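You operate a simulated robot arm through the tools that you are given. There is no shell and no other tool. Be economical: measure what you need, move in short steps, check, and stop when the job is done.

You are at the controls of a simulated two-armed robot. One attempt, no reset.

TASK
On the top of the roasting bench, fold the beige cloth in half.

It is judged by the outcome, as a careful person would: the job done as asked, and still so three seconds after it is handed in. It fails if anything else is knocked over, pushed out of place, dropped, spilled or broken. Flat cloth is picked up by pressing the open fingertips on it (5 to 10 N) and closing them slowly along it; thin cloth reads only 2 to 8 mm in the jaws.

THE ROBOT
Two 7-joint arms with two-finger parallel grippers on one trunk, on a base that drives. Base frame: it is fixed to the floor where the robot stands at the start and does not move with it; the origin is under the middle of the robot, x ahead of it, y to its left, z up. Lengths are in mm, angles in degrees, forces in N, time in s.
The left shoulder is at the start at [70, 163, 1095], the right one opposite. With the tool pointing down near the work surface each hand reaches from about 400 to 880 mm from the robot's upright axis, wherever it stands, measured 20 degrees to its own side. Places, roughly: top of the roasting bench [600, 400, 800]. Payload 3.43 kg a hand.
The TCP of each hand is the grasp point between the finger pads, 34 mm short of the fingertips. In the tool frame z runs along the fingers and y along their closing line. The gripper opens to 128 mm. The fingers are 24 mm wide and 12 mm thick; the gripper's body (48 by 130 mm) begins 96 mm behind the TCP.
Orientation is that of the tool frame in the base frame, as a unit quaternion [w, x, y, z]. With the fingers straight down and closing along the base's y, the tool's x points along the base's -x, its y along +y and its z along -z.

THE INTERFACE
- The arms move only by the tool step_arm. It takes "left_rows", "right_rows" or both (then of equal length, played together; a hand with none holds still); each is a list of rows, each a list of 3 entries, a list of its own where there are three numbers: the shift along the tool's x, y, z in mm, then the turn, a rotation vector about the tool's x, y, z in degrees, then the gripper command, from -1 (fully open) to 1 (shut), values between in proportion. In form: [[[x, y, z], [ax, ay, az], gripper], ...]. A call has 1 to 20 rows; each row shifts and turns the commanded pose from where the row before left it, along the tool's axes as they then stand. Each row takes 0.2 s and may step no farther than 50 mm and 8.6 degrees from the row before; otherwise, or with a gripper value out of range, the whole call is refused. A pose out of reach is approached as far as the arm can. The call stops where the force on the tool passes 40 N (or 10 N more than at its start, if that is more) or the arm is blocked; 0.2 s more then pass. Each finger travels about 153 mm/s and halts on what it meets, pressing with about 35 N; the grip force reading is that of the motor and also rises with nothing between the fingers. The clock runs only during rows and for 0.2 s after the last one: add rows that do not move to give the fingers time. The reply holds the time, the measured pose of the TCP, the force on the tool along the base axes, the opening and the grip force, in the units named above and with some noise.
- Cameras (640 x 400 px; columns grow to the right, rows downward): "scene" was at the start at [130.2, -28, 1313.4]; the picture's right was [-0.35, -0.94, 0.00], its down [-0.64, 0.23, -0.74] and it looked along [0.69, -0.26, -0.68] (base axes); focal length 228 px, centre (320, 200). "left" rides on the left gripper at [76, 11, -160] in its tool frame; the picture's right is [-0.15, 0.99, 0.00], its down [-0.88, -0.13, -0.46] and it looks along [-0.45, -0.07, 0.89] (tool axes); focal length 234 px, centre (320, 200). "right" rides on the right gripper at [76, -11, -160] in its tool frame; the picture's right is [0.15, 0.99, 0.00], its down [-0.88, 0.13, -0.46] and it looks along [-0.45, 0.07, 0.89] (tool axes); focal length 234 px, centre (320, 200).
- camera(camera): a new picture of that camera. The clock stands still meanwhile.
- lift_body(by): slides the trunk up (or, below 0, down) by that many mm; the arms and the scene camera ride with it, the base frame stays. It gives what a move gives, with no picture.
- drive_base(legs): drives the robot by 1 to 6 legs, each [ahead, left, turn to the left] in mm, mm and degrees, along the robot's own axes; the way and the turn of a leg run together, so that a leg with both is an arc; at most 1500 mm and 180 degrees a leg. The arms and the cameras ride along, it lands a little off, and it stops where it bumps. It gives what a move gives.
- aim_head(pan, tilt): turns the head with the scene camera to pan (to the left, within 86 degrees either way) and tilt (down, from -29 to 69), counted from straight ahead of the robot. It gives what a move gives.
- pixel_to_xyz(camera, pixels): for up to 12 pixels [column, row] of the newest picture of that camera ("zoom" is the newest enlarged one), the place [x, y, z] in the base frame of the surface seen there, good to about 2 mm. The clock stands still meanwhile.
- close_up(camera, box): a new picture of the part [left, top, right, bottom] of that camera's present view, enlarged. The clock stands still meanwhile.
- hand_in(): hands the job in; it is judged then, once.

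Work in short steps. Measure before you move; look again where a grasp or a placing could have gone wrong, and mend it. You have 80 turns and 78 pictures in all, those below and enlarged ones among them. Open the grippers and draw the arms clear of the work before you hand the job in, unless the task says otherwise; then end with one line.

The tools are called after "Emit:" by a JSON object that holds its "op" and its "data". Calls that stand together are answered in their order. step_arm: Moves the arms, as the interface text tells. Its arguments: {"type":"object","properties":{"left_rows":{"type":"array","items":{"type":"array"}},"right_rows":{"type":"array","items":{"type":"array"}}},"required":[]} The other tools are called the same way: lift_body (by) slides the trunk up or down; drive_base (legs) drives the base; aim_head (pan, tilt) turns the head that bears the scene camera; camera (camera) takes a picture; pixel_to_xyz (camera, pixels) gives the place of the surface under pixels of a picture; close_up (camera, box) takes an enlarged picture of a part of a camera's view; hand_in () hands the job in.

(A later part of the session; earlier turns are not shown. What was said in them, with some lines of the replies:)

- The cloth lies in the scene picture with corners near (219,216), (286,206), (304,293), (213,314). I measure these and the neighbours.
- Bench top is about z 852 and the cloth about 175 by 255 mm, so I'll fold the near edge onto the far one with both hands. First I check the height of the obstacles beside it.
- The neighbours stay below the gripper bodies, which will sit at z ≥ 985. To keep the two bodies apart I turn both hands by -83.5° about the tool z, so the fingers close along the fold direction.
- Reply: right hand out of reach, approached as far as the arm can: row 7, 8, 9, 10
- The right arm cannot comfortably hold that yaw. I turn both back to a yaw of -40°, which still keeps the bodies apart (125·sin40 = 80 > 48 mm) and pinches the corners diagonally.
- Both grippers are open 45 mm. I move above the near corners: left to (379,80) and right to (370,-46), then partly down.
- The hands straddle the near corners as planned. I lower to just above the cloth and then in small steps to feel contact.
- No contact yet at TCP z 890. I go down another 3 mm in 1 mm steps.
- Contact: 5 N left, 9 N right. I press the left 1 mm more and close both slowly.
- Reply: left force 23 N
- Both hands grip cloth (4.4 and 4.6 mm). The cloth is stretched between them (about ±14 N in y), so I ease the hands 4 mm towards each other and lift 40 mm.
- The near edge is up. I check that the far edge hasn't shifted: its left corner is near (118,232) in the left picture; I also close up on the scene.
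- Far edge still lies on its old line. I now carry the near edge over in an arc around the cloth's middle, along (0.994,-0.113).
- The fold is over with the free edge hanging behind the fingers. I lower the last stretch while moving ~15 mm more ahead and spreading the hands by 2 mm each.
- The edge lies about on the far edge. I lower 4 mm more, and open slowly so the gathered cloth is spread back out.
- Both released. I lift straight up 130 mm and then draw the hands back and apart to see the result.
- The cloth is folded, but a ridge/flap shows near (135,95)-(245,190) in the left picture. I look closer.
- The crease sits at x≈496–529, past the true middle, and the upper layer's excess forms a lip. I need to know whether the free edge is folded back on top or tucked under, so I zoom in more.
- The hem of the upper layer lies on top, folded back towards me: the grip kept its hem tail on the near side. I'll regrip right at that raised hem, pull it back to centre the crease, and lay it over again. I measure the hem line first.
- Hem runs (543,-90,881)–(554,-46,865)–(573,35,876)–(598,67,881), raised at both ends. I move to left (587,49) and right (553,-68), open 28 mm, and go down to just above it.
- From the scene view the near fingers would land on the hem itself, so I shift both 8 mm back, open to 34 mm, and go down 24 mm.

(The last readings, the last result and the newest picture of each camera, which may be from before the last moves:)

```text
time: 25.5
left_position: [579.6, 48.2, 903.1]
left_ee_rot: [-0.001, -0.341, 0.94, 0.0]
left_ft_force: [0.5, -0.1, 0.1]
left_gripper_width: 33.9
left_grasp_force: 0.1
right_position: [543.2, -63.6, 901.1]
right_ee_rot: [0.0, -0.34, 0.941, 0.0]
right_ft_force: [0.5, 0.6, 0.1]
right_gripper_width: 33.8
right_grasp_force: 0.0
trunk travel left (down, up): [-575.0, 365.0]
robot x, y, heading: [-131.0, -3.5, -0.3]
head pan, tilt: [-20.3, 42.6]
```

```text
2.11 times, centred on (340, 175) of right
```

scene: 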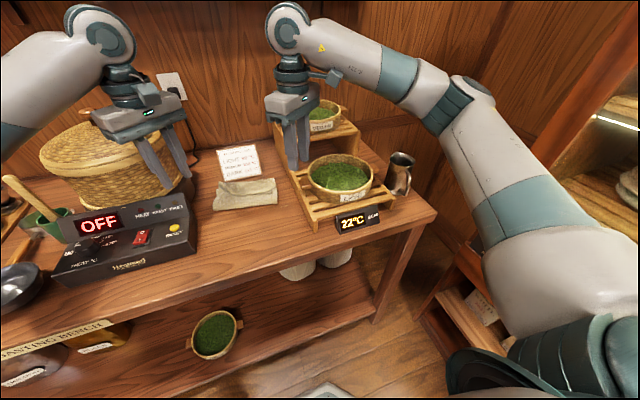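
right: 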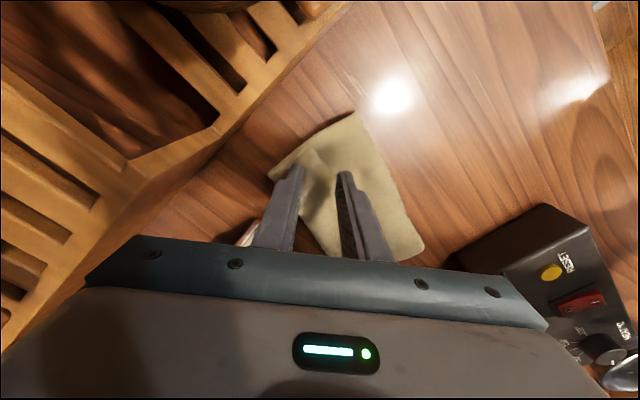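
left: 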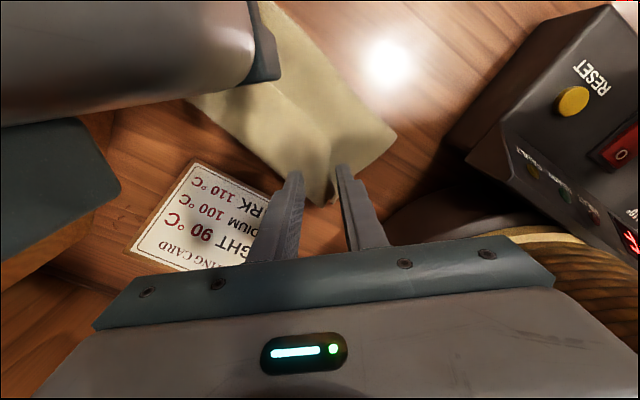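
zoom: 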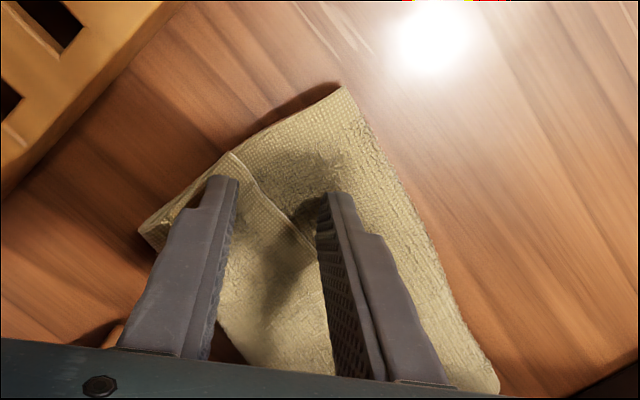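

In both hands the hem lies between the fingers, far finger over the flap. I lower 4 mm and close slowly.

Emit:
{"op": "step_arm", "data": {"left_rows": [[[0, 0, 2], [0, 0, 0], 0.47], [[0, 0, 3], [0, 0, 0], 0.47], [[0, 0, 0], [0, 0, 0], 0.53], [[0, 0, 0], [0, 0, 0], 0.59], [[0, 0, 0], [0, 0, 0], 0.65], [[0, 0, 0], [0, 0, 0], 0.71], [[0, 0, 0], [0, 0, 0], 0.77], [[0, 0, 0], [0, 0, 0], 0.83], [[0, 0, 0], [0, 0, 0], 0.89], [[0, 0, 0], [0, 0, 0], 0.95], [[0, 0, 0], [0, 0, 0], 1], [[0, 0, 0], [0, 0, 0], 1], [[0, 0, 0], [0, 0, 0], 1]], "right_rows": [[[0, 0, 2], [0, 0, 0], 0.47], [[0, 0, 1.5], [0, 0, 0], 0.47], [[0, 0, 0], [0, 0, 0], 0.53], [[0, 0, 0], [0, 0, 0], 0.59], [[0, 0, 0], [0, 0, 0], 0.65], [[0, 0, 0], [0, 0, 0], 0.71], [[0, 0, 0], [0, 0, 0], 0.77], [[0, 0, 0], [0, 0, 0], 0.83], [[0, 0, 0], [0, 0, 0], 0.89], [[0, 0, 0], [0, 0, 0], 0.95], [[0, 0, 0], [0, 0, 0], 1], [[0, 0, 0], [0, 0, 0], 1], [[0, 0, 0], [0, 0, 0], 1]]}}

Emit:
{"op": "close_up", "data": {"camera": "scene", "box": [200, 150, 290, 215]}}

Emit:
{"op": "close_up", "data": {"camera": "left", "box": [220, 60, 420, 260]}}

Emit:
{"op": "close_up", "data": {"camera": "right", "box": [230, 80, 450, 270]}}

```text
time: 28.3
left_position: [579.9, 48.9, 897.3]
left_ee_rot: [-0.001, -0.341, 0.94, 0.0]
left_ft_force: [0.5, -0.5, 1.0]
left_gripper_width: 4.2
left_grasp_force: 34.9
right_position: [543.3, -64.6, 898.5]
right_ee_rot: [0.0, -0.34, 0.94, 0.0]
right_ft_force: [0.1, 0.3, 0.7]
right_gripper_width: 2.6
right_grasp_force: 34.2
trunk travel left (down, up): [-575.0, 365.0]
robot x, y, heading: [-132.7, 1.1, -0.3]
head pan, tilt: [-20.3, 42.6]
```

```text
6.15 times, centred on (245, 182) of scene
```

zoom: 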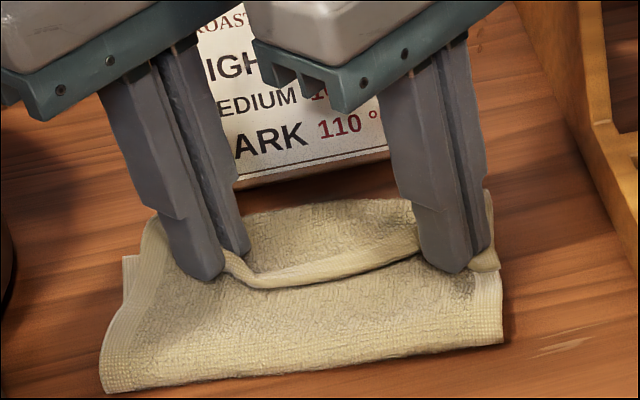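

```text
2.00 times, centred on (320, 160) of left
```

zoom: 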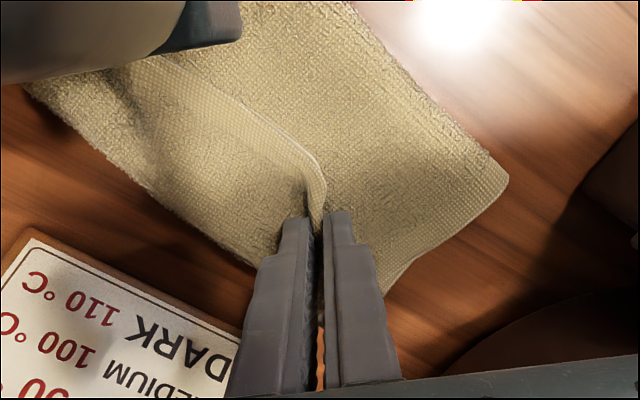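

```text
2.11 times, centred on (340, 175) of right
```

zoom: 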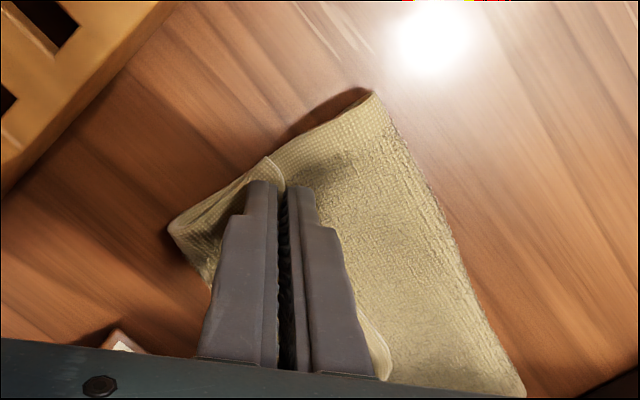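

Both grips hold the hem itself as a single layer (4.2 and 2.6 mm). I lift and draw it back so the crease returns to the middle, squaring the hem.

Emit:
{"op": "step_arm", "data": {"left_rows": [[[0, 0, -15], [0, 0, 0], 1], [[8.3, 8.7, -15], [0, 0, 0], 1], [[15.8, 16.7, -15], [0, 0, 0], 1], [[15.8, 16.7, -10], [0, 0, 0], 1], [[15.8, 16.7, -10], [0, 0, 0], 1], [[15.8, 16.7, -10], [0, 0, 0], 1], [[15.8, 16.7, -8], [0, 0, 0], 1], [[12.4, 13.1, -5], [0, 0, 0], 1], [[12.4, 13.1, -3], [0, 0, 0], 1], [[0, 0, 0], [0, 0, 0], 1]], "right_rows": [[[0, 0, -15], [0, 0, 0], 1], [[6.9, 7.3, -15], [0, 0, 0], 1], [[13.8, 14.5, -15], [0, 0, 0], 1], [[13.8, 14.5, -10], [0, 0, 0], 1], [[13.8, 14.5, -10], [0, 0, 0], 1], [[13.8, 14.5, -10], [0, 0, 0], 1], [[13.8, 14.5, -8], [0, 0, 0], 1], [[10.3, 10.9, -5], [0, 0, 0], 1], [[10.3, 10.9, -3], [0, 0, 0], 1], [[0, 0, 0], [0, 0, 0], 1]]}}

Emit:
{"op": "close_up", "data": {"camera": "scene", "box": [160, 90, 340, 250]}}

Emit:
{"op": "camera", "data": {"camera": "left"}}

Emit:
{"op": "camera", "data": {"camera": "right"}}

```text
time: 30.5
left_position: [418.0, 66.4, 988.4]
left_ee_rot: [-0.002, -0.34, 0.94, 0.0]
left_ft_force: [-0.1, -1.2, -0.1]
left_gripper_width: 4.2
left_grasp_force: 35.4
right_position: [404.0, -48.8, 988.2]
right_ee_rot: [0.0, -0.341, 0.94, 0.0]
right_ft_force: [-0.4, 1.1, -0.3]
right_gripper_width: 2.3
right_grasp_force: 35.1
trunk travel left (down, up): [-575.0, 365.0]
robot x, y, heading: [-128.9, -2.3, -0.2]
head pan, tilt: [-20.3, 42.6]
```

```text
2.50 times, centred on (250, 170) of scene
```

zoom: 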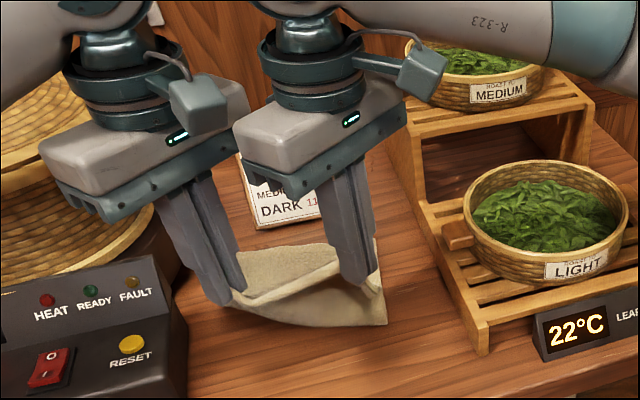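

```text
37 pictures are left
```

left: 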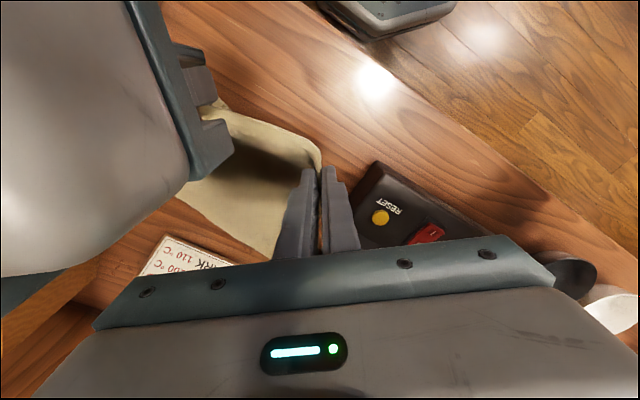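

```text
36 pictures are left
```

right: 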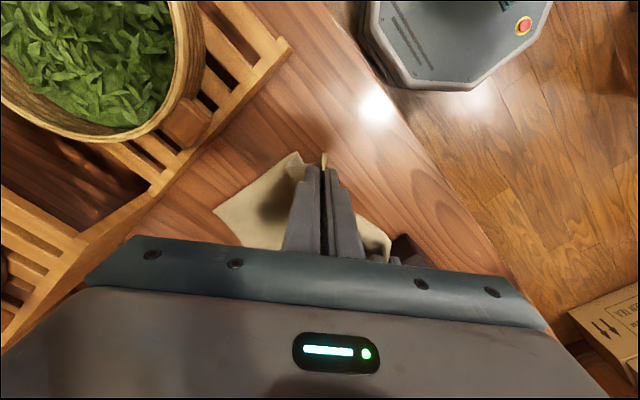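

The cloth hangs cleanly from its hem, with the crease back near the middle. Now the arc forward again, this time ending with the hem at the far edge.

Emit:
{"op": "step_arm", "data": {"left_rows": [[[-10.3, -10.9, -5.5], [0, 0, 0], 1], [[-10.3, -10.9, -5.5], [0, 0, 0], 1], [[-13.1, -13.8, -1.5], [0, 0, 0], 1], [[-13.1, -13.8, -1.5], [0, 0, 0], 1], [[-12.7, -13.4, 2.5], [0, 0, 0], 1], [[-12.7, -13.4, 2.5], [0, 0, 0], 1], [[-10.3, -10.9, 6], [0, 0, 0], 1], [[-10.3, -10.9, 6], [0, 0, 0], 1], [[-8.6, -9.1, 9], [0, 0, 0], 1], [[-8.6, -9.1, 9], [0, 0, 0], 1], [[-6.2, -6.5, 11], [0, 0, 0], 1], [[-6.2, -6.5, 11], [0, 0, 0], 1], [[-3.4, -3.6, 11], [0, 0, 0], 1], [[-3.4, -3.6, 11], [0, 0, 0], 1], [[0, 0, 0], [0, 0, 0], 1]], "right_rows": [[[-10.3, -10.9, -5.5], [0, 0, 0], 1], [[-10.3, -10.9, -5.5], [0, 0, 0], 1], [[-13.1, -13.8, -1.5], [0, 0, 0], 1], [[-13.1, -13.8, -1.5], [0, 0, 0], 1], [[-12.7, -13.4, 2.5], [0, 0, 0], 1], [[-12.7, -13.4, 2.5], [0, 0, 0], 1], [[-10.3, -10.9, 6], [0, 0, 0], 1], [[-10.3, -10.9, 6], [0, 0, 0], 1], [[-8.6, -9.1, 9], [0, 0, 0], 1], [[-8.6, -9.1, 9], [0, 0, 0], 1], [[-6.2, -6.5, 11], [0, 0, 0], 1], [[-6.2, -6.5, 11], [0, 0, 0], 1], [[-3.4, -3.6, 11], [0, 0, 0], 1], [[-3.4, -3.6, 11], [0, 0, 0], 1], [[0, 0, 0], [0, 0, 0], 1]]}}

Emit:
{"op": "close_up", "data": {"camera": "scene", "box": [190, 120, 310, 215]}}

Emit:
{"op": "close_up", "data": {"camera": "left", "box": [140, 0, 440, 260]}}

```text
time: 33.7
left_position: [605.9, 46.0, 922.7]
left_ee_rot: [0.0, -0.341, 0.94, 0.0]
left_ft_force: [-0.6, -0.6, -0.5]
left_gripper_width: 4.5
left_grasp_force: 35.0
right_position: [590.7, -70.3, 923.8]
right_ee_rot: [-0.001, -0.34, 0.94, 0.0]
right_ft_force: [-0.6, 1.8, 0.4]
right_gripper_width: 2.7
right_grasp_force: 35.2
trunk travel left (down, up): [-575.0, 365.0]
robot x, y, heading: [-131.1, 2.7, -0.2]
head pan, tilt: [-20.3, 42.6]
```

```text
4.21 times, centred on (250, 168) of scene
```

zoom: 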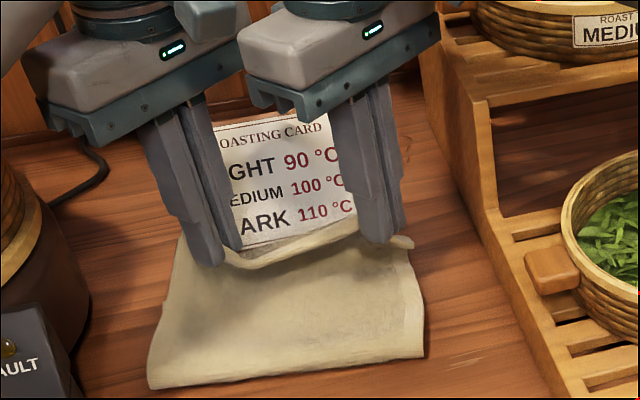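

```text
1.54 times, centred on (290, 130) of left
```

zoom: 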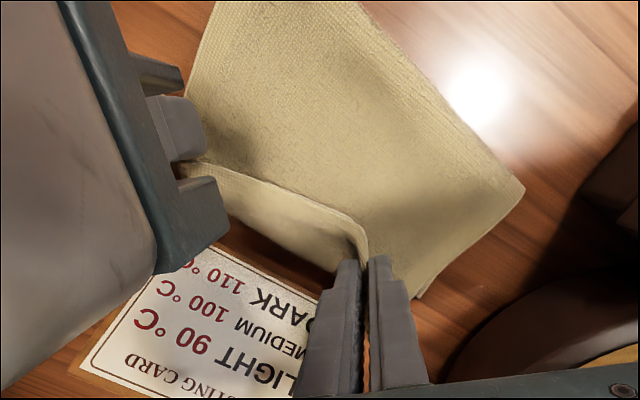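

Much better: crease looks central, only a short strip at the hem bulges forward. I measure crease and lower-layer edge positions before setting it down.

Emit:
{"op": "pixel_to_xyz", "data": {"camera": "zoom", "pixels": [[520, 190], [440, 95], [365, 10], [418, 295], [240, 205], [300, 235], [345, 262], [255, 190], [345, 222], [225, 215]]}}

```text
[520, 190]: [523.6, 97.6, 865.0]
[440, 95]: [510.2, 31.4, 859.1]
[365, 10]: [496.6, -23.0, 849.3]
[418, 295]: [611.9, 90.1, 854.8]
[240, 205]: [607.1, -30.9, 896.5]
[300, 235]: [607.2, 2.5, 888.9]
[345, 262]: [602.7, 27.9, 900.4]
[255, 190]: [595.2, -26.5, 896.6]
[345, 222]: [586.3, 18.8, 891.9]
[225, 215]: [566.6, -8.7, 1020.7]
```

Crease readings (x≈497–524) suggest it is still ahead of the true middle (x≈467–492). I verify with the scene camera.

Emit:
{"op": "close_up", "data": {"camera": "scene", "box": [195, 150, 295, 225]}}

Emit:
{"op": "pixel_to_xyz", "data": {"camera": "zoom", "pixels": [[110, 370], [250, 350], [430, 325], [140, 250], [170, 185], [428, 200], [440, 315], [300, 250], [300, 300]]}}

```text
5.33 times, centred on (245, 188) of scene
```

zoom: 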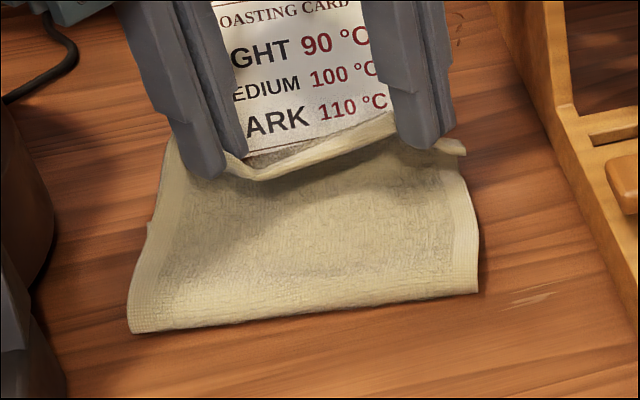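

```text
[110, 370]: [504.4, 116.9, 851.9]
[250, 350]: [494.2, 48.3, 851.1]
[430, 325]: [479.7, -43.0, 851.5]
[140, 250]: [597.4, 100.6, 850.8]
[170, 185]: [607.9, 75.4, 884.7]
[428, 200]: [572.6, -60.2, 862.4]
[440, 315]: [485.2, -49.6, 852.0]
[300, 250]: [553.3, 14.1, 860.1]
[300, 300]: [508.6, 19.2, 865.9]
```

Emit:
{"op": "pixel_to_xyz", "data": {"camera": "zoom", "pixels": [[133, 329], [220, 320], [300, 310], [400, 300], [474, 290], [475, 240], [463, 152], [152, 225], [350, 143], [200, 175]]}}

```text
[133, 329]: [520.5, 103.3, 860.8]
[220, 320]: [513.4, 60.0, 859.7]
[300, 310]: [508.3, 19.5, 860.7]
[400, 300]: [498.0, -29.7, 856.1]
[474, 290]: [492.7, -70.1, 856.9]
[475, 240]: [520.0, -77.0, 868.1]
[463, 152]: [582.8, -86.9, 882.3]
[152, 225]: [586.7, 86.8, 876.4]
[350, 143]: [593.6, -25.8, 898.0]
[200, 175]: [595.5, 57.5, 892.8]
```

The crease is at x 493 (right) to 520 (left), about 30 mm too far ahead, because the cloth leaves the fingers forward. I draw the hem all the way back near its start to remove this crease, then will fold with the hem ending ~50 mm shorter and flip the lip forward.

Emit:
{"op": "step_arm", "data": {"left_rows": [[[13.1, 13.8, -12], [0, 0, 0], 1], [[13.1, 13.8, -12], [0, 0, 0], 1], [[13.1, 13.8, -12], [0, 0, 0], 1], [[13.1, 13.8, -10], [0, 0, 0], 1], [[13.1, 13.8, -8], [0, 0, 0], 1], [[13.1, 13.8, 0], [0, 0, 0], 1], [[13.1, 13.8, 5], [0, 0, 0], 1], [[13.1, 13.8, 10], [0, 0, 0], 1], [[13.1, 13.8, 12], [0, 0, 0], 1], [[13.1, 13.8, 12], [0, 0, 0], 1], [[13.1, 13.8, 12], [0, 0, 0], 1], [[0, 0, 0], [0, 0, 0], 1]], "right_rows": [[[13.1, 13.8, -12], [0, 0, 0], 1], [[13.1, 13.8, -12], [0, 0, 0], 1], [[13.1, 13.8, -12], [0, 0, 0], 1], [[13.1, 13.8, -10], [0, 0, 0], 1], [[13.1, 13.8, -8], [0, 0, 0], 1], [[13.1, 13.8, 0], [0, 0, 0], 1], [[13.1, 13.8, 5], [0, 0, 0], 1], [[13.1, 13.8, 10], [0, 0, 0], 1], [[13.1, 13.8, 12], [0, 0, 0], 1], [[13.1, 13.8, 12], [0, 0, 0], 1], [[13.1, 13.8, 12], [0, 0, 0], 1], [[0, 0, 0], [0, 0, 0], 1]]}}

Emit:
{"op": "close_up", "data": {"camera": "scene", "box": [180, 120, 320, 250]}}

Emit:
{"op": "camera", "data": {"camera": "left"}}

```text
time: 36.3
left_position: [397.0, 70.6, 926.9]
left_ee_rot: [-0.001, -0.341, 0.94, 0.0]
left_ft_force: [-0.4, -1.4, 0.1]
left_gripper_width: 4.4
left_grasp_force: 34.6
right_position: [382.8, -44.3, 924.5]
right_ee_rot: [0.0, -0.34, 0.94, -0.001]
right_ft_force: [0.5, 1.2, 0.2]
right_gripper_width: 2.6
right_grasp_force: 35.6
trunk travel left (down, up): [-575.0, 365.0]
robot x, y, heading: [-128.9, -3.4, -0.2]
head pan, tilt: [-20.3, 42.6]
```

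```text
3.08 times, centred on (250, 185) of scene
```

zoom: 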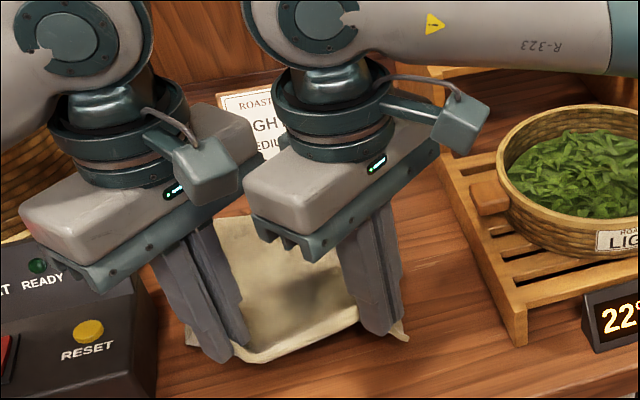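

```text
31 pictures are left
```

left: 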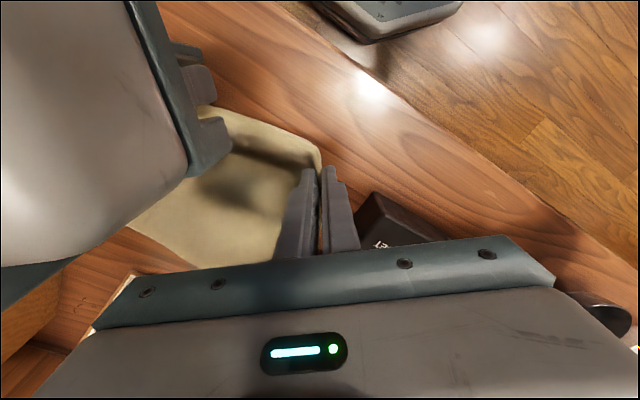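

The cloth is nearly unfolded again with the hem held. I fold forward once more, spreading the hands 4 mm each, and stop with the hem at u≈198 (x≈540–557).

Emit:
{"op": "step_arm", "data": {"left_rows": [[[-8.6, -6.3, -16], [0, 0, 0], 1], [[-8.6, -6.3, -16], [0, 0, 0], 1], [[-10.3, -10.9, -10], [0, 0, 0], 1], [[-10.3, -10.9, -10], [0, 0, 0], 1], [[-10.3, -10.9, -2.5], [0, 0, 0], 1], [[-10.3, -10.9, -2.5], [0, 0, 0], 1], [[-10.3, -10.9, 5], [0, 0, 0], 1], [[-10.3, -10.9, 5], [0, 0, 0], 1], [[-8.6, -9.1, 10], [0, 0, 0], 1], [[-8.6, -9.1, 10], [0, 0, 0], 1], [[-5.2, -5.4, 10], [0, 0, 0], 1], [[-5.2, -5.4, 10], [0, 0, 0], 1], [[-2.8, -2.9, 7.5], [0, 0, 0], 1], [[-2.8, -2.9, 7.5], [0, 0, 0], 1], [[0, 0, 0], [0, 0, 0], 1]], "right_rows": [[[-5.8, -8.9, -16], [0, 0, 0], 1], [[-5.8, -8.9, -16], [0, 0, 0], 1], [[-10.3, -10.9, -10], [0, 0, 0], 1], [[-10.3, -10.9, -10], [0, 0, 0], 1], [[-10.3, -10.9, -2.5], [0, 0, 0], 1], [[-10.3, -10.9, -2.5], [0, 0, 0], 1], [[-10.3, -10.9, 5], [0, 0, 0], 1], [[-10.3, -10.9, 5], [0, 0, 0], 1], [[-8.6, -9.1, 10], [0, 0, 0], 1], [[-8.6, -9.1, 10], [0, 0, 0], 1], [[-5.2, -5.4, 10], [0, 0, 0], 1], [[-5.2, -5.4, 10], [0, 0, 0], 1], [[-2.8, -2.9, 7.5], [0, 0, 0], 1], [[-2.8, -2.9, 7.5], [0, 0, 0], 1], [[0, 0, 0], [0, 0, 0], 1]]}}

Emit:
{"op": "close_up", "data": {"camera": "scene", "box": [190, 140, 310, 235]}}

Emit:
{"op": "camera", "data": {"camera": "left"}}

```text
time: 39.5
left_position: [555.6, 55.9, 918.2]
left_ee_rot: [-0.001, -0.341, 0.94, 0.0]
left_ft_force: [0.3, -4.7, 0.7]
left_gripper_width: 4.5
left_grasp_force: 34.8
right_position: [539.8, -68.2, 919.7]
right_ee_rot: [-0.001, -0.34, 0.94, 0.0]
right_ft_force: [-2.0, 4.9, 0.5]
right_gripper_width: 2.4
right_grasp_force: 35.3
trunk travel left (down, up): [-575.0, 365.0]
robot x, y, heading: [-134.9, -1.4, -0.1]
head pan, tilt: [-20.3, 42.6]
```

```text
4.21 times, centred on (250, 188) of scene
```

zoom: 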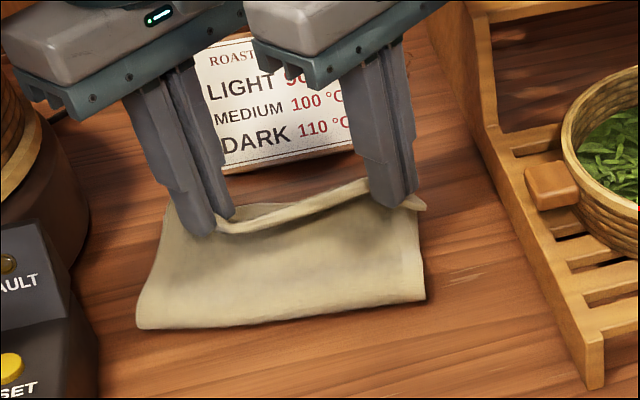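

```text
29 pictures are left
```

left: 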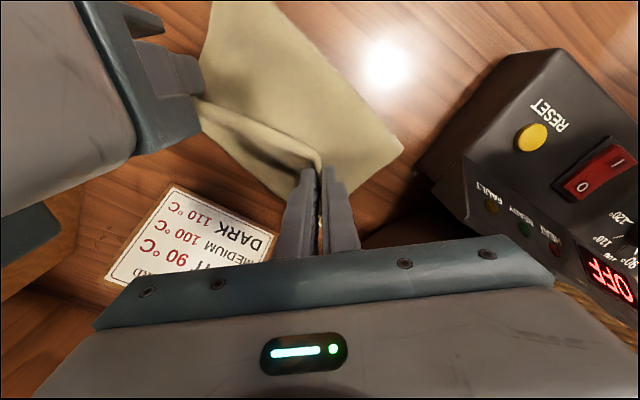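

The lip is short now. I measure the crease at zoom (140,326), (280,315), (422,298), and the far edge.

Emit:
{"op": "pixel_to_xyz", "data": {"camera": "zoom", "pixels": [[140, 325], [210, 322], [280, 313], [350, 305], [421, 297], [418, 215], [165, 205], [260, 208], [330, 190]]}}

Emit:
{"op": "pixel_to_xyz", "data": {"camera": "left", "pixels": [[400, 150], [340, 88], [280, 15], [285, 190], [240, 165], [205, 128], [250, 152], [275, 140]]}}

Emit:
{"op": "close_up", "data": {"camera": "left", "box": [180, 60, 360, 220]}}

```text
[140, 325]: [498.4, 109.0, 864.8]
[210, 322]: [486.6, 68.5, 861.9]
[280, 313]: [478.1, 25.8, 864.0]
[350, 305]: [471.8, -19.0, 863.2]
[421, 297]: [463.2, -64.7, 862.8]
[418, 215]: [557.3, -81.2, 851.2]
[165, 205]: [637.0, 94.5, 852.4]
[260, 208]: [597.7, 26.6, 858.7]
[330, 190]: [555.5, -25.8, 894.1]
```

```text
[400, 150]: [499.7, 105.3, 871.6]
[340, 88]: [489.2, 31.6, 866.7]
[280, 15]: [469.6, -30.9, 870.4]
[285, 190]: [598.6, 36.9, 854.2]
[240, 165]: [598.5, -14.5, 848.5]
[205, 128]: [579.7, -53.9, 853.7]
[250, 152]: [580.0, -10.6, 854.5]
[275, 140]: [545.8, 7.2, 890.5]
```

```text
2.50 times, centred on (270, 140) of left
```

zoom: 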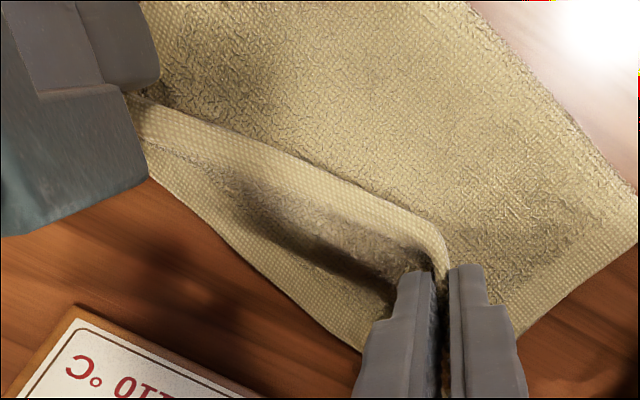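

The crease is now right at the middle (463,-65)–(498,107), and the far hem of the lower layer shows at x≈598. I lower 16 mm and release by opening a little.

Emit:
{"op": "step_arm", "data": {"left_rows": [[[-1.4, -1.5, 6], [0, 0, 0], 1], [[-1.4, -1.5, 5], [0, 0, 0], 1], [[-1.4, -1.5, 5], [0, 0, 0], 1], [[0, 0, 0], [0, 0, 0], 0.9], [[0, 0, 0], [0, 0, 0], 0.8], [[0, 0, 0], [0, 0, 0], 0.7], [[0, 0, 0], [0, 0, 0], 0.6], [[0, 0, 0], [0, 0, 0], 0.6]], "right_rows": [[[-1.4, -1.5, 6], [0, 0, 0], 1], [[-1.4, -1.5, 5], [0, 0, 0], 1], [[-1.4, -1.5, 5], [0, 0, 0], 1], [[0, 0, 0], [0, 0, 0], 0.9], [[0, 0, 0], [0, 0, 0], 0.8], [[0, 0, 0], [0, 0, 0], 0.7], [[0, 0, 0], [0, 0, 0], 0.6], [[0, 0, 0], [0, 0, 0], 0.6]]}}

Emit:
{"op": "close_up", "data": {"camera": "scene", "box": [200, 150, 300, 225]}}

Emit:
{"op": "close_up", "data": {"camera": "left", "box": [180, 60, 400, 230]}}

```text
time: 41.3
left_position: [561.7, 54.2, 901.3]
left_ee_rot: [-0.001, -0.341, 0.94, 0.0]
left_ft_force: [0.1, 0.0, 0.0]
left_gripper_width: 25.7
left_grasp_force: 0.1
right_position: [546.5, -69.3, 903.8]
right_ee_rot: [0.0, -0.34, 0.94, 0.0]
right_ft_force: [0.2, -1.0, 0.5]
right_gripper_width: 25.8
right_grasp_force: 0.1
trunk travel left (down, up): [-575.0, 365.0]
robot x, y, heading: [-130.0, 0.8, -0.5]
head pan, tilt: [-20.3, 42.6]
```

```text
5.33 times, centred on (250, 188) of scene
```

zoom: 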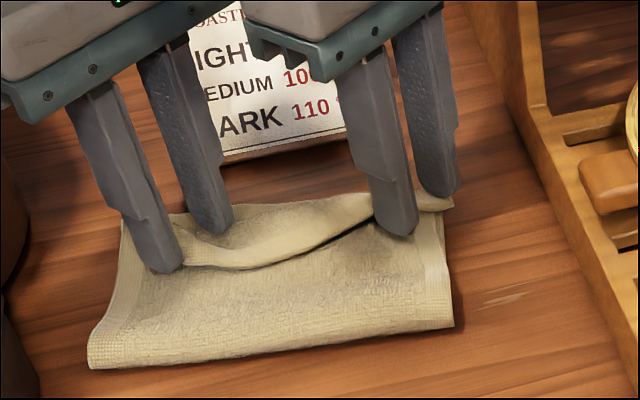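

```text
2.35 times, centred on (290, 145) of left
```

zoom: 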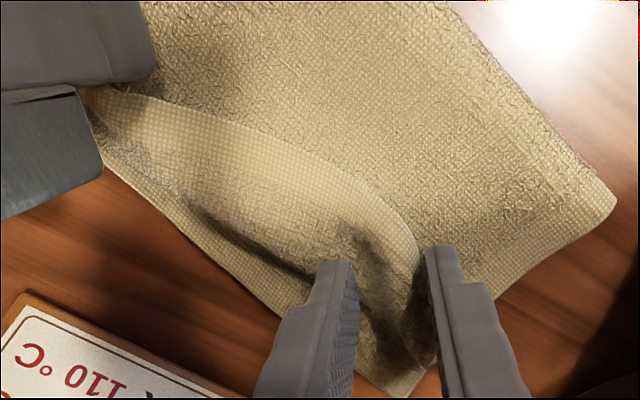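

The hem lies between the fingers. To flip it forward I rise, close the fingers, come down on the near side of the hem and will sweep forward with closed fingertips.

Emit:
{"op": "step_arm", "data": {"left_rows": [[[0, 0, -15], [0, 0, 0], 0.6], [[0, 0, -25], [0, 0, 0], 0.6], [[8.3, 8.7, 0], [0, 0, 0], 1], [[8.3, 8.7, 0], [0, 0, 0], 1], [[0, 0, 20], [0, 0, 0], 1], [[0, 0, 18], [0, 0, 0], 1], [[0, 0, 0], [0, 0, 0], 1]], "right_rows": [[[0, 0, -15], [0, 0, 0], 0.6], [[0, 0, -25], [0, 0, 0], 0.6], [[8.3, 8.7, 0], [0, 0, 0], 1], [[8.3, 8.7, 0], [0, 0, 0], 1], [[0, 0, 20], [0, 0, 0], 1], [[0, 0, 20], [0, 0, 0], 1], [[0, 0, 0], [0, 0, 0], 1]]}}

Emit:
{"op": "close_up", "data": {"camera": "scene", "box": [200, 150, 300, 225]}}

Emit:
{"op": "close_up", "data": {"camera": "left", "box": [180, 60, 400, 230]}}

Emit:
{"op": "close_up", "data": {"camera": "right", "box": [230, 80, 450, 270]}}

```text
time: 42.9
left_position: [535.9, 57.0, 904.3]
left_ee_rot: [0.0, -0.342, 0.94, 0.0]
left_ft_force: [0.2, 0.6, 0.0]
left_gripper_width: 0.0
left_grasp_force: 33.0
right_position: [523.7, -67.1, 902.9]
right_ee_rot: [0.0, -0.34, 0.94, 0.0]
right_ft_force: [-0.1, 1.1, 0.0]
right_gripper_width: 0.0
right_grasp_force: 33.3
trunk travel left (down, up): [-575.0, 365.0]
robot x, y, heading: [-129.0, 1.8, 0.0]
head pan, tilt: [-20.3, 42.6]
```

```text
5.33 times, centred on (250, 188) of scene
```

zoom: 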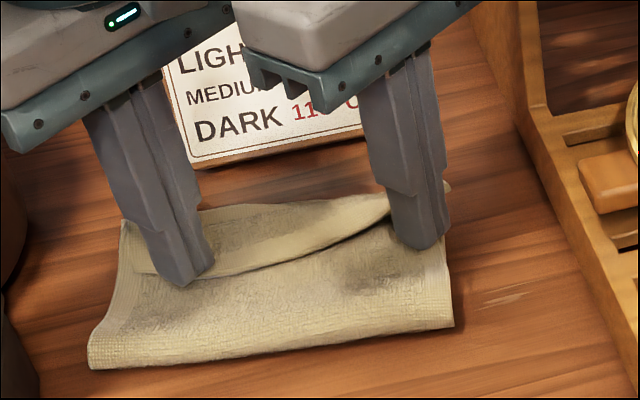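

```text
2.35 times, centred on (290, 145) of left
```

zoom: 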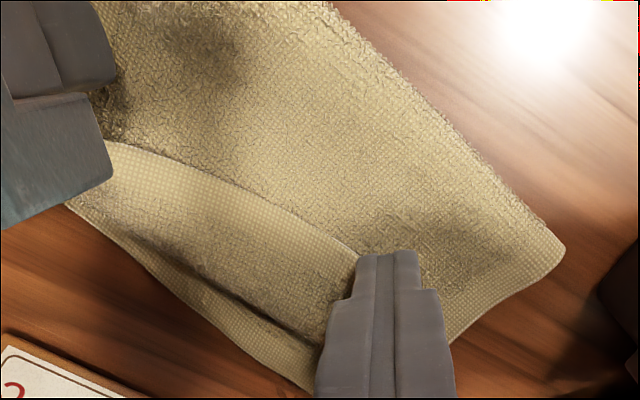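

```text
2.11 times, centred on (340, 175) of right
```

zoom: 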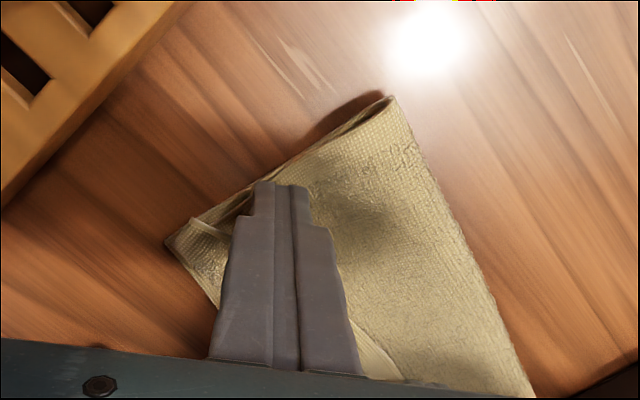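

Both closed fingertips sit on the near side of the hem. I lower 3 mm and sweep both forward 45 mm along the fold direction.

Emit:
{"op": "step_arm", "data": {"left_rows": [[[0, 0, 4], [0, 0, 0], 1], [[-3.4, -3.6, 0], [0, 0, 0], 1], [[-3.4, -3.6, 0], [0, 0, 0], 1], [[-3.4, -3.6, 0], [0, 0, 0], 1], [[-3.4, -3.6, 0], [0, 0, 0], 1], [[-3.4, -3.6, 0], [0, 0, 0], 1], [[-3.4, -3.6, -1], [0, 0, 0], 1], [[-3.4, -3.6, -1], [0, 0, 0], 1], [[-3.4, -3.6, -1], [0, 0, 0], 1], [[-3.4, -3.6, -1], [0, 0, 0], 1], [[0, 0, 0], [0, 0, 0], 1]], "right_rows": [[[0, 0, 2.5], [0, 0, 0], 1], [[-3.4, -3.6, 0], [0, 0, 0], 1], [[-3.4, -3.6, 0], [0, 0, 0], 1], [[-3.4, -3.6, 0], [0, 0, 0], 1], [[-3.4, -3.6, 0], [0, 0, 0], 1], [[-3.4, -3.6, 0], [0, 0, 0], 1], [[-3.4, -3.6, -1], [0, 0, 0], 1], [[-3.4, -3.6, -1], [0, 0, 0], 1], [[-3.4, -3.6, -1], [0, 0, 0], 1], [[-3.4, -3.6, -1], [0, 0, 0], 1], [[0, 0, 0], [0, 0, 0], 1]]}}

Emit:
{"op": "close_up", "data": {"camera": "scene", "box": [200, 150, 300, 225]}}

Emit:
{"op": "close_up", "data": {"camera": "left", "box": [140, 20, 400, 230]}}

```text
time: 45.3
left_position: [581.4, 51.8, 903.9]
left_ee_rot: [-0.002, -0.342, 0.94, 0.0]
left_ft_force: [-0.1, 0.5, -0.8]
left_gripper_width: 0.0
left_grasp_force: 33.1
right_position: [567.6, -71.0, 904.8]
right_ee_rot: [-0.001, -0.34, 0.94, 0.0]
right_ft_force: [0.4, 0.2, 0.3]
right_gripper_width: 0.1
right_grasp_force: 33.0
trunk travel left (down, up): [-575.0, 365.0]
robot x, y, heading: [-130.1, 4.3, -0.1]
head pan, tilt: [-20.3, 42.6]
```

```text
5.33 times, centred on (250, 188) of scene
```

zoom: 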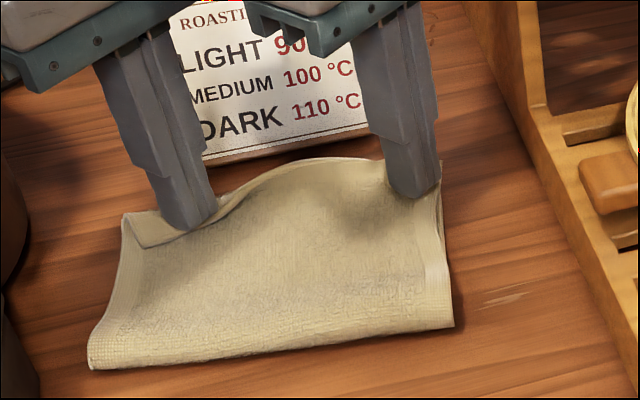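

```text
1.90 times, centred on (270, 125) of left
```

zoom: 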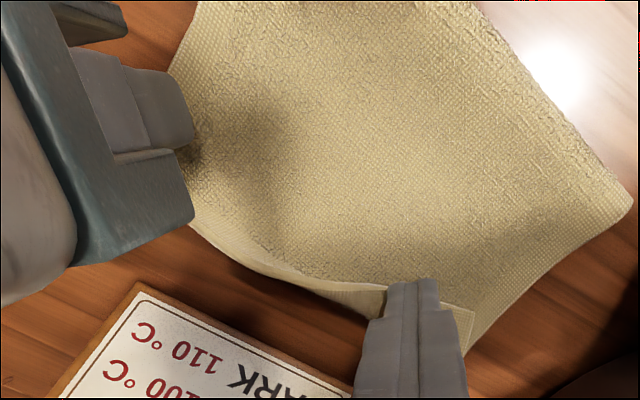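

The lip has flipped forward in the middle and on the right; only the far-left corner is still turned back. I sweep the left 18 mm further, then lift both and back off to look.

Emit:
{"op": "step_arm", "data": {"left_rows": [[[-3.4, -3.6, 0], [0, 0, 0], 1], [[-3.4, -3.6, 0], [0, 0, 0], 1], [[-3.4, -3.6, 0], [0, 0, 0], 1], [[-2, -2.2, 0], [0, 0, 0], 1], [[0, 0, -15], [0, 0, 0], 1], [[0, 0, -30], [0, 0, 0], 1], [[0, 0, -40], [0, 0, 0], 1], [[0, 0, -40], [0, 0, 0], 1], [[10, 40, 0], [0, 0, 0], 1], [[10, 40, 0], [0, 0, 0], 1], [[10, 40, 0], [0, 0, 0], 1], [[0, 0, 0], [0, 0, 0], 1]], "right_rows": [[[0, 0, 0], [0, 0, 0], 1], [[0, 0, 0], [0, 0, 0], 1], [[0, 0, 0], [0, 0, 0], 1], [[0, 0, 0], [0, 0, 0], 1], [[0, 0, -15], [0, 0, 0], 1], [[0, 0, -30], [0, 0, 0], 1], [[0, 0, -40], [0, 0, 0], 1], [[0, 0, -40], [0, 0, 0], 1], [[45, 5, 0], [0, 0, 0], 1], [[45, 5, 0], [0, 0, 0], 1], [[45, 5, 0], [0, 0, 0], 1], [[0, 0, 0], [0, 0, 0], 1]]}}

Emit:
{"op": "close_up", "data": {"camera": "scene", "box": [200, 150, 300, 225]}}

Emit:
{"op": "close_up", "data": {"camera": "left", "box": [100, 20, 320, 220]}}

```text
time: 47.9
left_position: [499.9, 123.7, 1030.1]
left_ee_rot: [-0.001, -0.341, 0.94, 0.001]
left_ft_force: [1.1, 0.5, 1.4]
left_gripper_width: 0.0
left_grasp_force: 32.8
right_position: [454.4, -148.3, 1028.1]
right_ee_rot: [-0.001, -0.34, 0.94, 0.001]
right_ft_force: [1.1, -0.2, 0.2]
right_gripper_width: 0.0
right_grasp_force: 33.4
trunk travel left (down, up): [-575.0, 365.0]
robot x, y, heading: [-132.7, -0.4, -0.4]
head pan, tilt: [-20.3, 42.6]
```

```text
5.33 times, centred on (250, 188) of scene
```

zoom: 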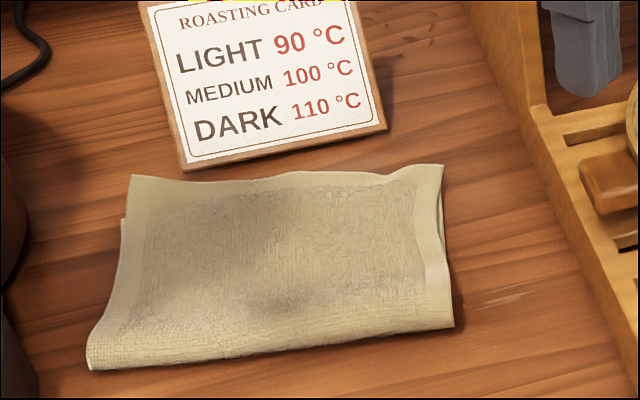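

```text
2.00 times, centred on (210, 120) of left
```

zoom: 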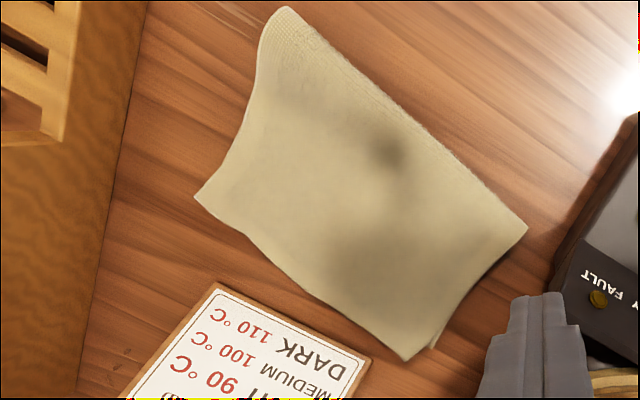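

The cloth now lies cleanly folded in two. I measure the corners to check that the edges match.

Emit:
{"op": "pixel_to_xyz", "data": {"camera": "zoom", "pixels": [[404, 356], [198, 198], [290, 270], [240, 228], [522, 230], [285, 12], [434, 345], [350, 320], [420, 130], [300, 180], [400, 250]]}}

Emit:
{"op": "close_up", "data": {"camera": "right", "box": [150, 60, 470, 260]}}

Emit:
{"op": "camera", "data": {"camera": "scene"}}

```text
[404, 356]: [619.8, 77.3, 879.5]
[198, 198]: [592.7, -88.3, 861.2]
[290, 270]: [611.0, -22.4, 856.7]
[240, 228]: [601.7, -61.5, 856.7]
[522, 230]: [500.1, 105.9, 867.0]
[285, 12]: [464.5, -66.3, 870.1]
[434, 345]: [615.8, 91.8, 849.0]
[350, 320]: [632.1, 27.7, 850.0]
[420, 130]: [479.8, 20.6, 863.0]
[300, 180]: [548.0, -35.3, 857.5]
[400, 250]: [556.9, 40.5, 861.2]
```

```text
2.00 times, centred on (310, 160) of right
```

zoom: 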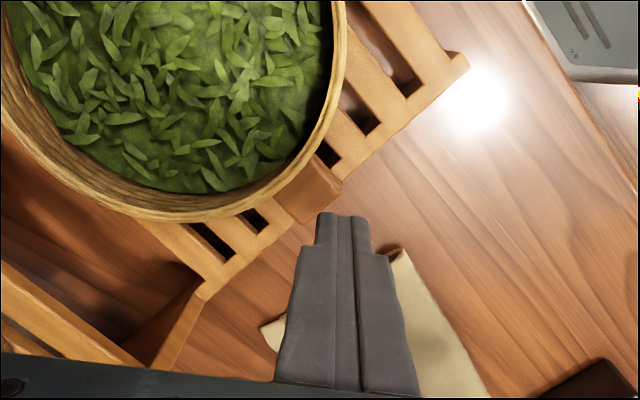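

```text
17 pictures are left
```

scene: 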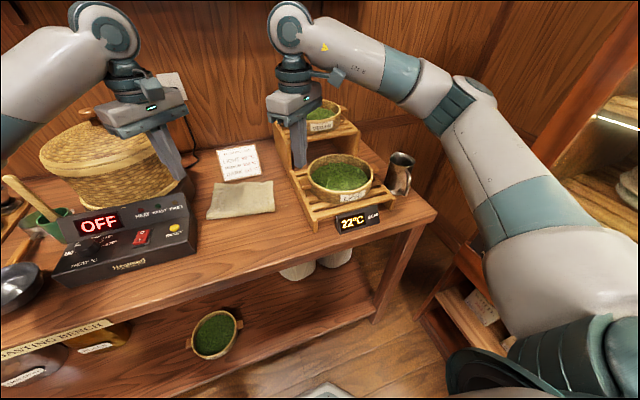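

Depth is 120–130 mm all along with hems within ~15 mm; only the far-left corner stands up at z 879. I pat it down gently with the closed left fingertips at (603,62), then withdraw and open.

Emit:
{"op": "step_arm", "data": {"left_rows": [[[-9.8, -28.4, 0], [0, 0, 0], 1], [[-9.8, -28.4, 0], [0, 0, 0], 1], [[-9.8, -28.4, 0], [0, 0, 0], 1], [[-9.8, -28.4, 0], [0, 0, 0], 1], [[0, 0, 40], [0, 0, 0], 1], [[0, 0, 40], [0, 0, 0], 1], [[0, 0, 25], [0, 0, 0], 1], [[0, 0, 15], [0, 0, 0], 1], [[0, 0, 8], [0, 0, 0], 1], [[0, 0, 5], [0, 0, 0], 1], [[0, 0, 3], [0, 0, 0], 1], [[0, 0, 0], [0, 0, 0], 1], [[0, 0, 0], [0, 0, 0], 1]]}}

```text
time: 50.7
left_position: [601.3, 61.6, 892.2]
left_ee_rot: [0.0, -0.341, 0.94, -0.001]
left_ft_force: [-0.2, -0.1, 0.7]
left_gripper_width: 0.0
left_grasp_force: 33.0
right_position: [451.2, -148.4, 1028.7]
right_ee_rot: [0.0, -0.34, 0.941, 0.0]
right_ft_force: [-0.6, -0.4, 0.5]
right_gripper_width: 0.0
right_grasp_force: 33.4
trunk travel left (down, up): [-575.0, 365.0]
robot x, y, heading: [-132.4, 3.0, -0.1]
head pan, tilt: [-20.3, 42.6]
```

Light contact; I press 3 mm more, then lift straight up, withdraw both hands and open them.

Emit:
{"op": "step_arm", "data": {"left_rows": [[[0, 0, 2], [0, 0, 0], 1], [[0, 0, 1.5], [0, 0, 0], 1], [[0, 0, 0], [0, 0, 0], 1], [[0, 0, 0], [0, 0, 0], 1], [[0, 0, -10], [0, 0, 0], 1], [[0, 0, -30], [0, 0, 0], 1], [[0, 0, -50], [0, 0, 0], 1], [[0, 0, -50], [0, 0, 0], 1], [[0, 0, -50], [0, 0, 0], 1], [[20, 40, 0], [0, 0, 0], 1], [[20, 40, 0], [0, 0, 0], 1], [[20, 40, 0], [0, 0, 0], 1], [[20, 40, 0], [0, 0, 0], 0], [[0, 0, 0], [0, 0, 0], 0]], "right_rows": [[[0, 0, 0], [0, 0, 0], 1], [[0, 0, 0], [0, 0, 0], 1], [[0, 0, 0], [0, 0, 0], 1], [[0, 0, 0], [0, 0, 0], 1], [[0, 0, -20], [0, 0, 0], 1], [[0, 0, -20], [0, 0, 0], 1], [[0, 0, -20], [0, 0, 0], 1], [[0, 0, 0], [0, 0, 0], 1], [[30, 0, 0], [0, 0, 0], 1], [[30, 0, 0], [0, 0, 0], 1], [[0, 0, 0], [0, 0, 0], 1], [[0, 0, 0], [0, 0, 0], 1], [[0, 0, 0], [0, 0, 0], 0], [[0, 0, 0], [0, 0, 0], 0]]}}

Emit:
{"op": "close_up", "data": {"camera": "scene", "box": [190, 140, 310, 230]}}

Emit:
{"op": "camera", "data": {"camera": "scene"}}

```text
time: 53.7
left_position: [438.7, 129.0, 1077.9]
left_ee_rot: [0.0, -0.341, 0.94, 0.0]
left_ft_force: [0.7, 0.2, -0.7]
left_gripper_width: 64.1
left_grasp_force: 0.0
right_position: [409.9, -185.4, 1088.1]
right_ee_rot: [0.0, -0.34, 0.94, 0.001]
right_ft_force: [-0.6, -0.4, 1.1]
right_gripper_width: 64.1
right_grasp_force: 0.0
trunk travel left (down, up): [-575.0, 365.0]
robot x, y, heading: [-127.7, -1.2, -0.4]
head pan, tilt: [-20.3, 42.6]
```

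```text
4.44 times, centred on (250, 185) of scene
```

zoom: 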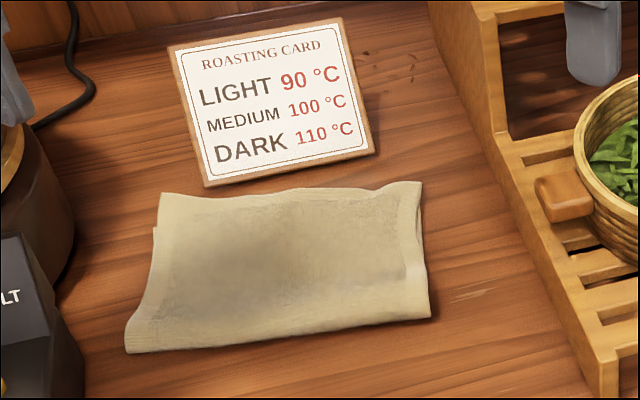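

```text
15 pictures are left
```

scene: 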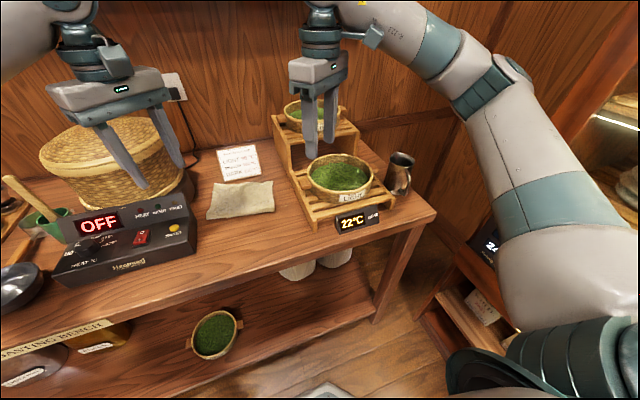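

The cloth lies flat and folded in half, nothing else has moved, and both hands are open and clear. I hand in.

Emit:
{"op": "hand_in", "data": {}}

```text
The job is handed in.
```

The beige cloth is folded in half on the roasting bench, with its edges matching to about 15 mm. Nothing else was moved, and both hands are open and clear.
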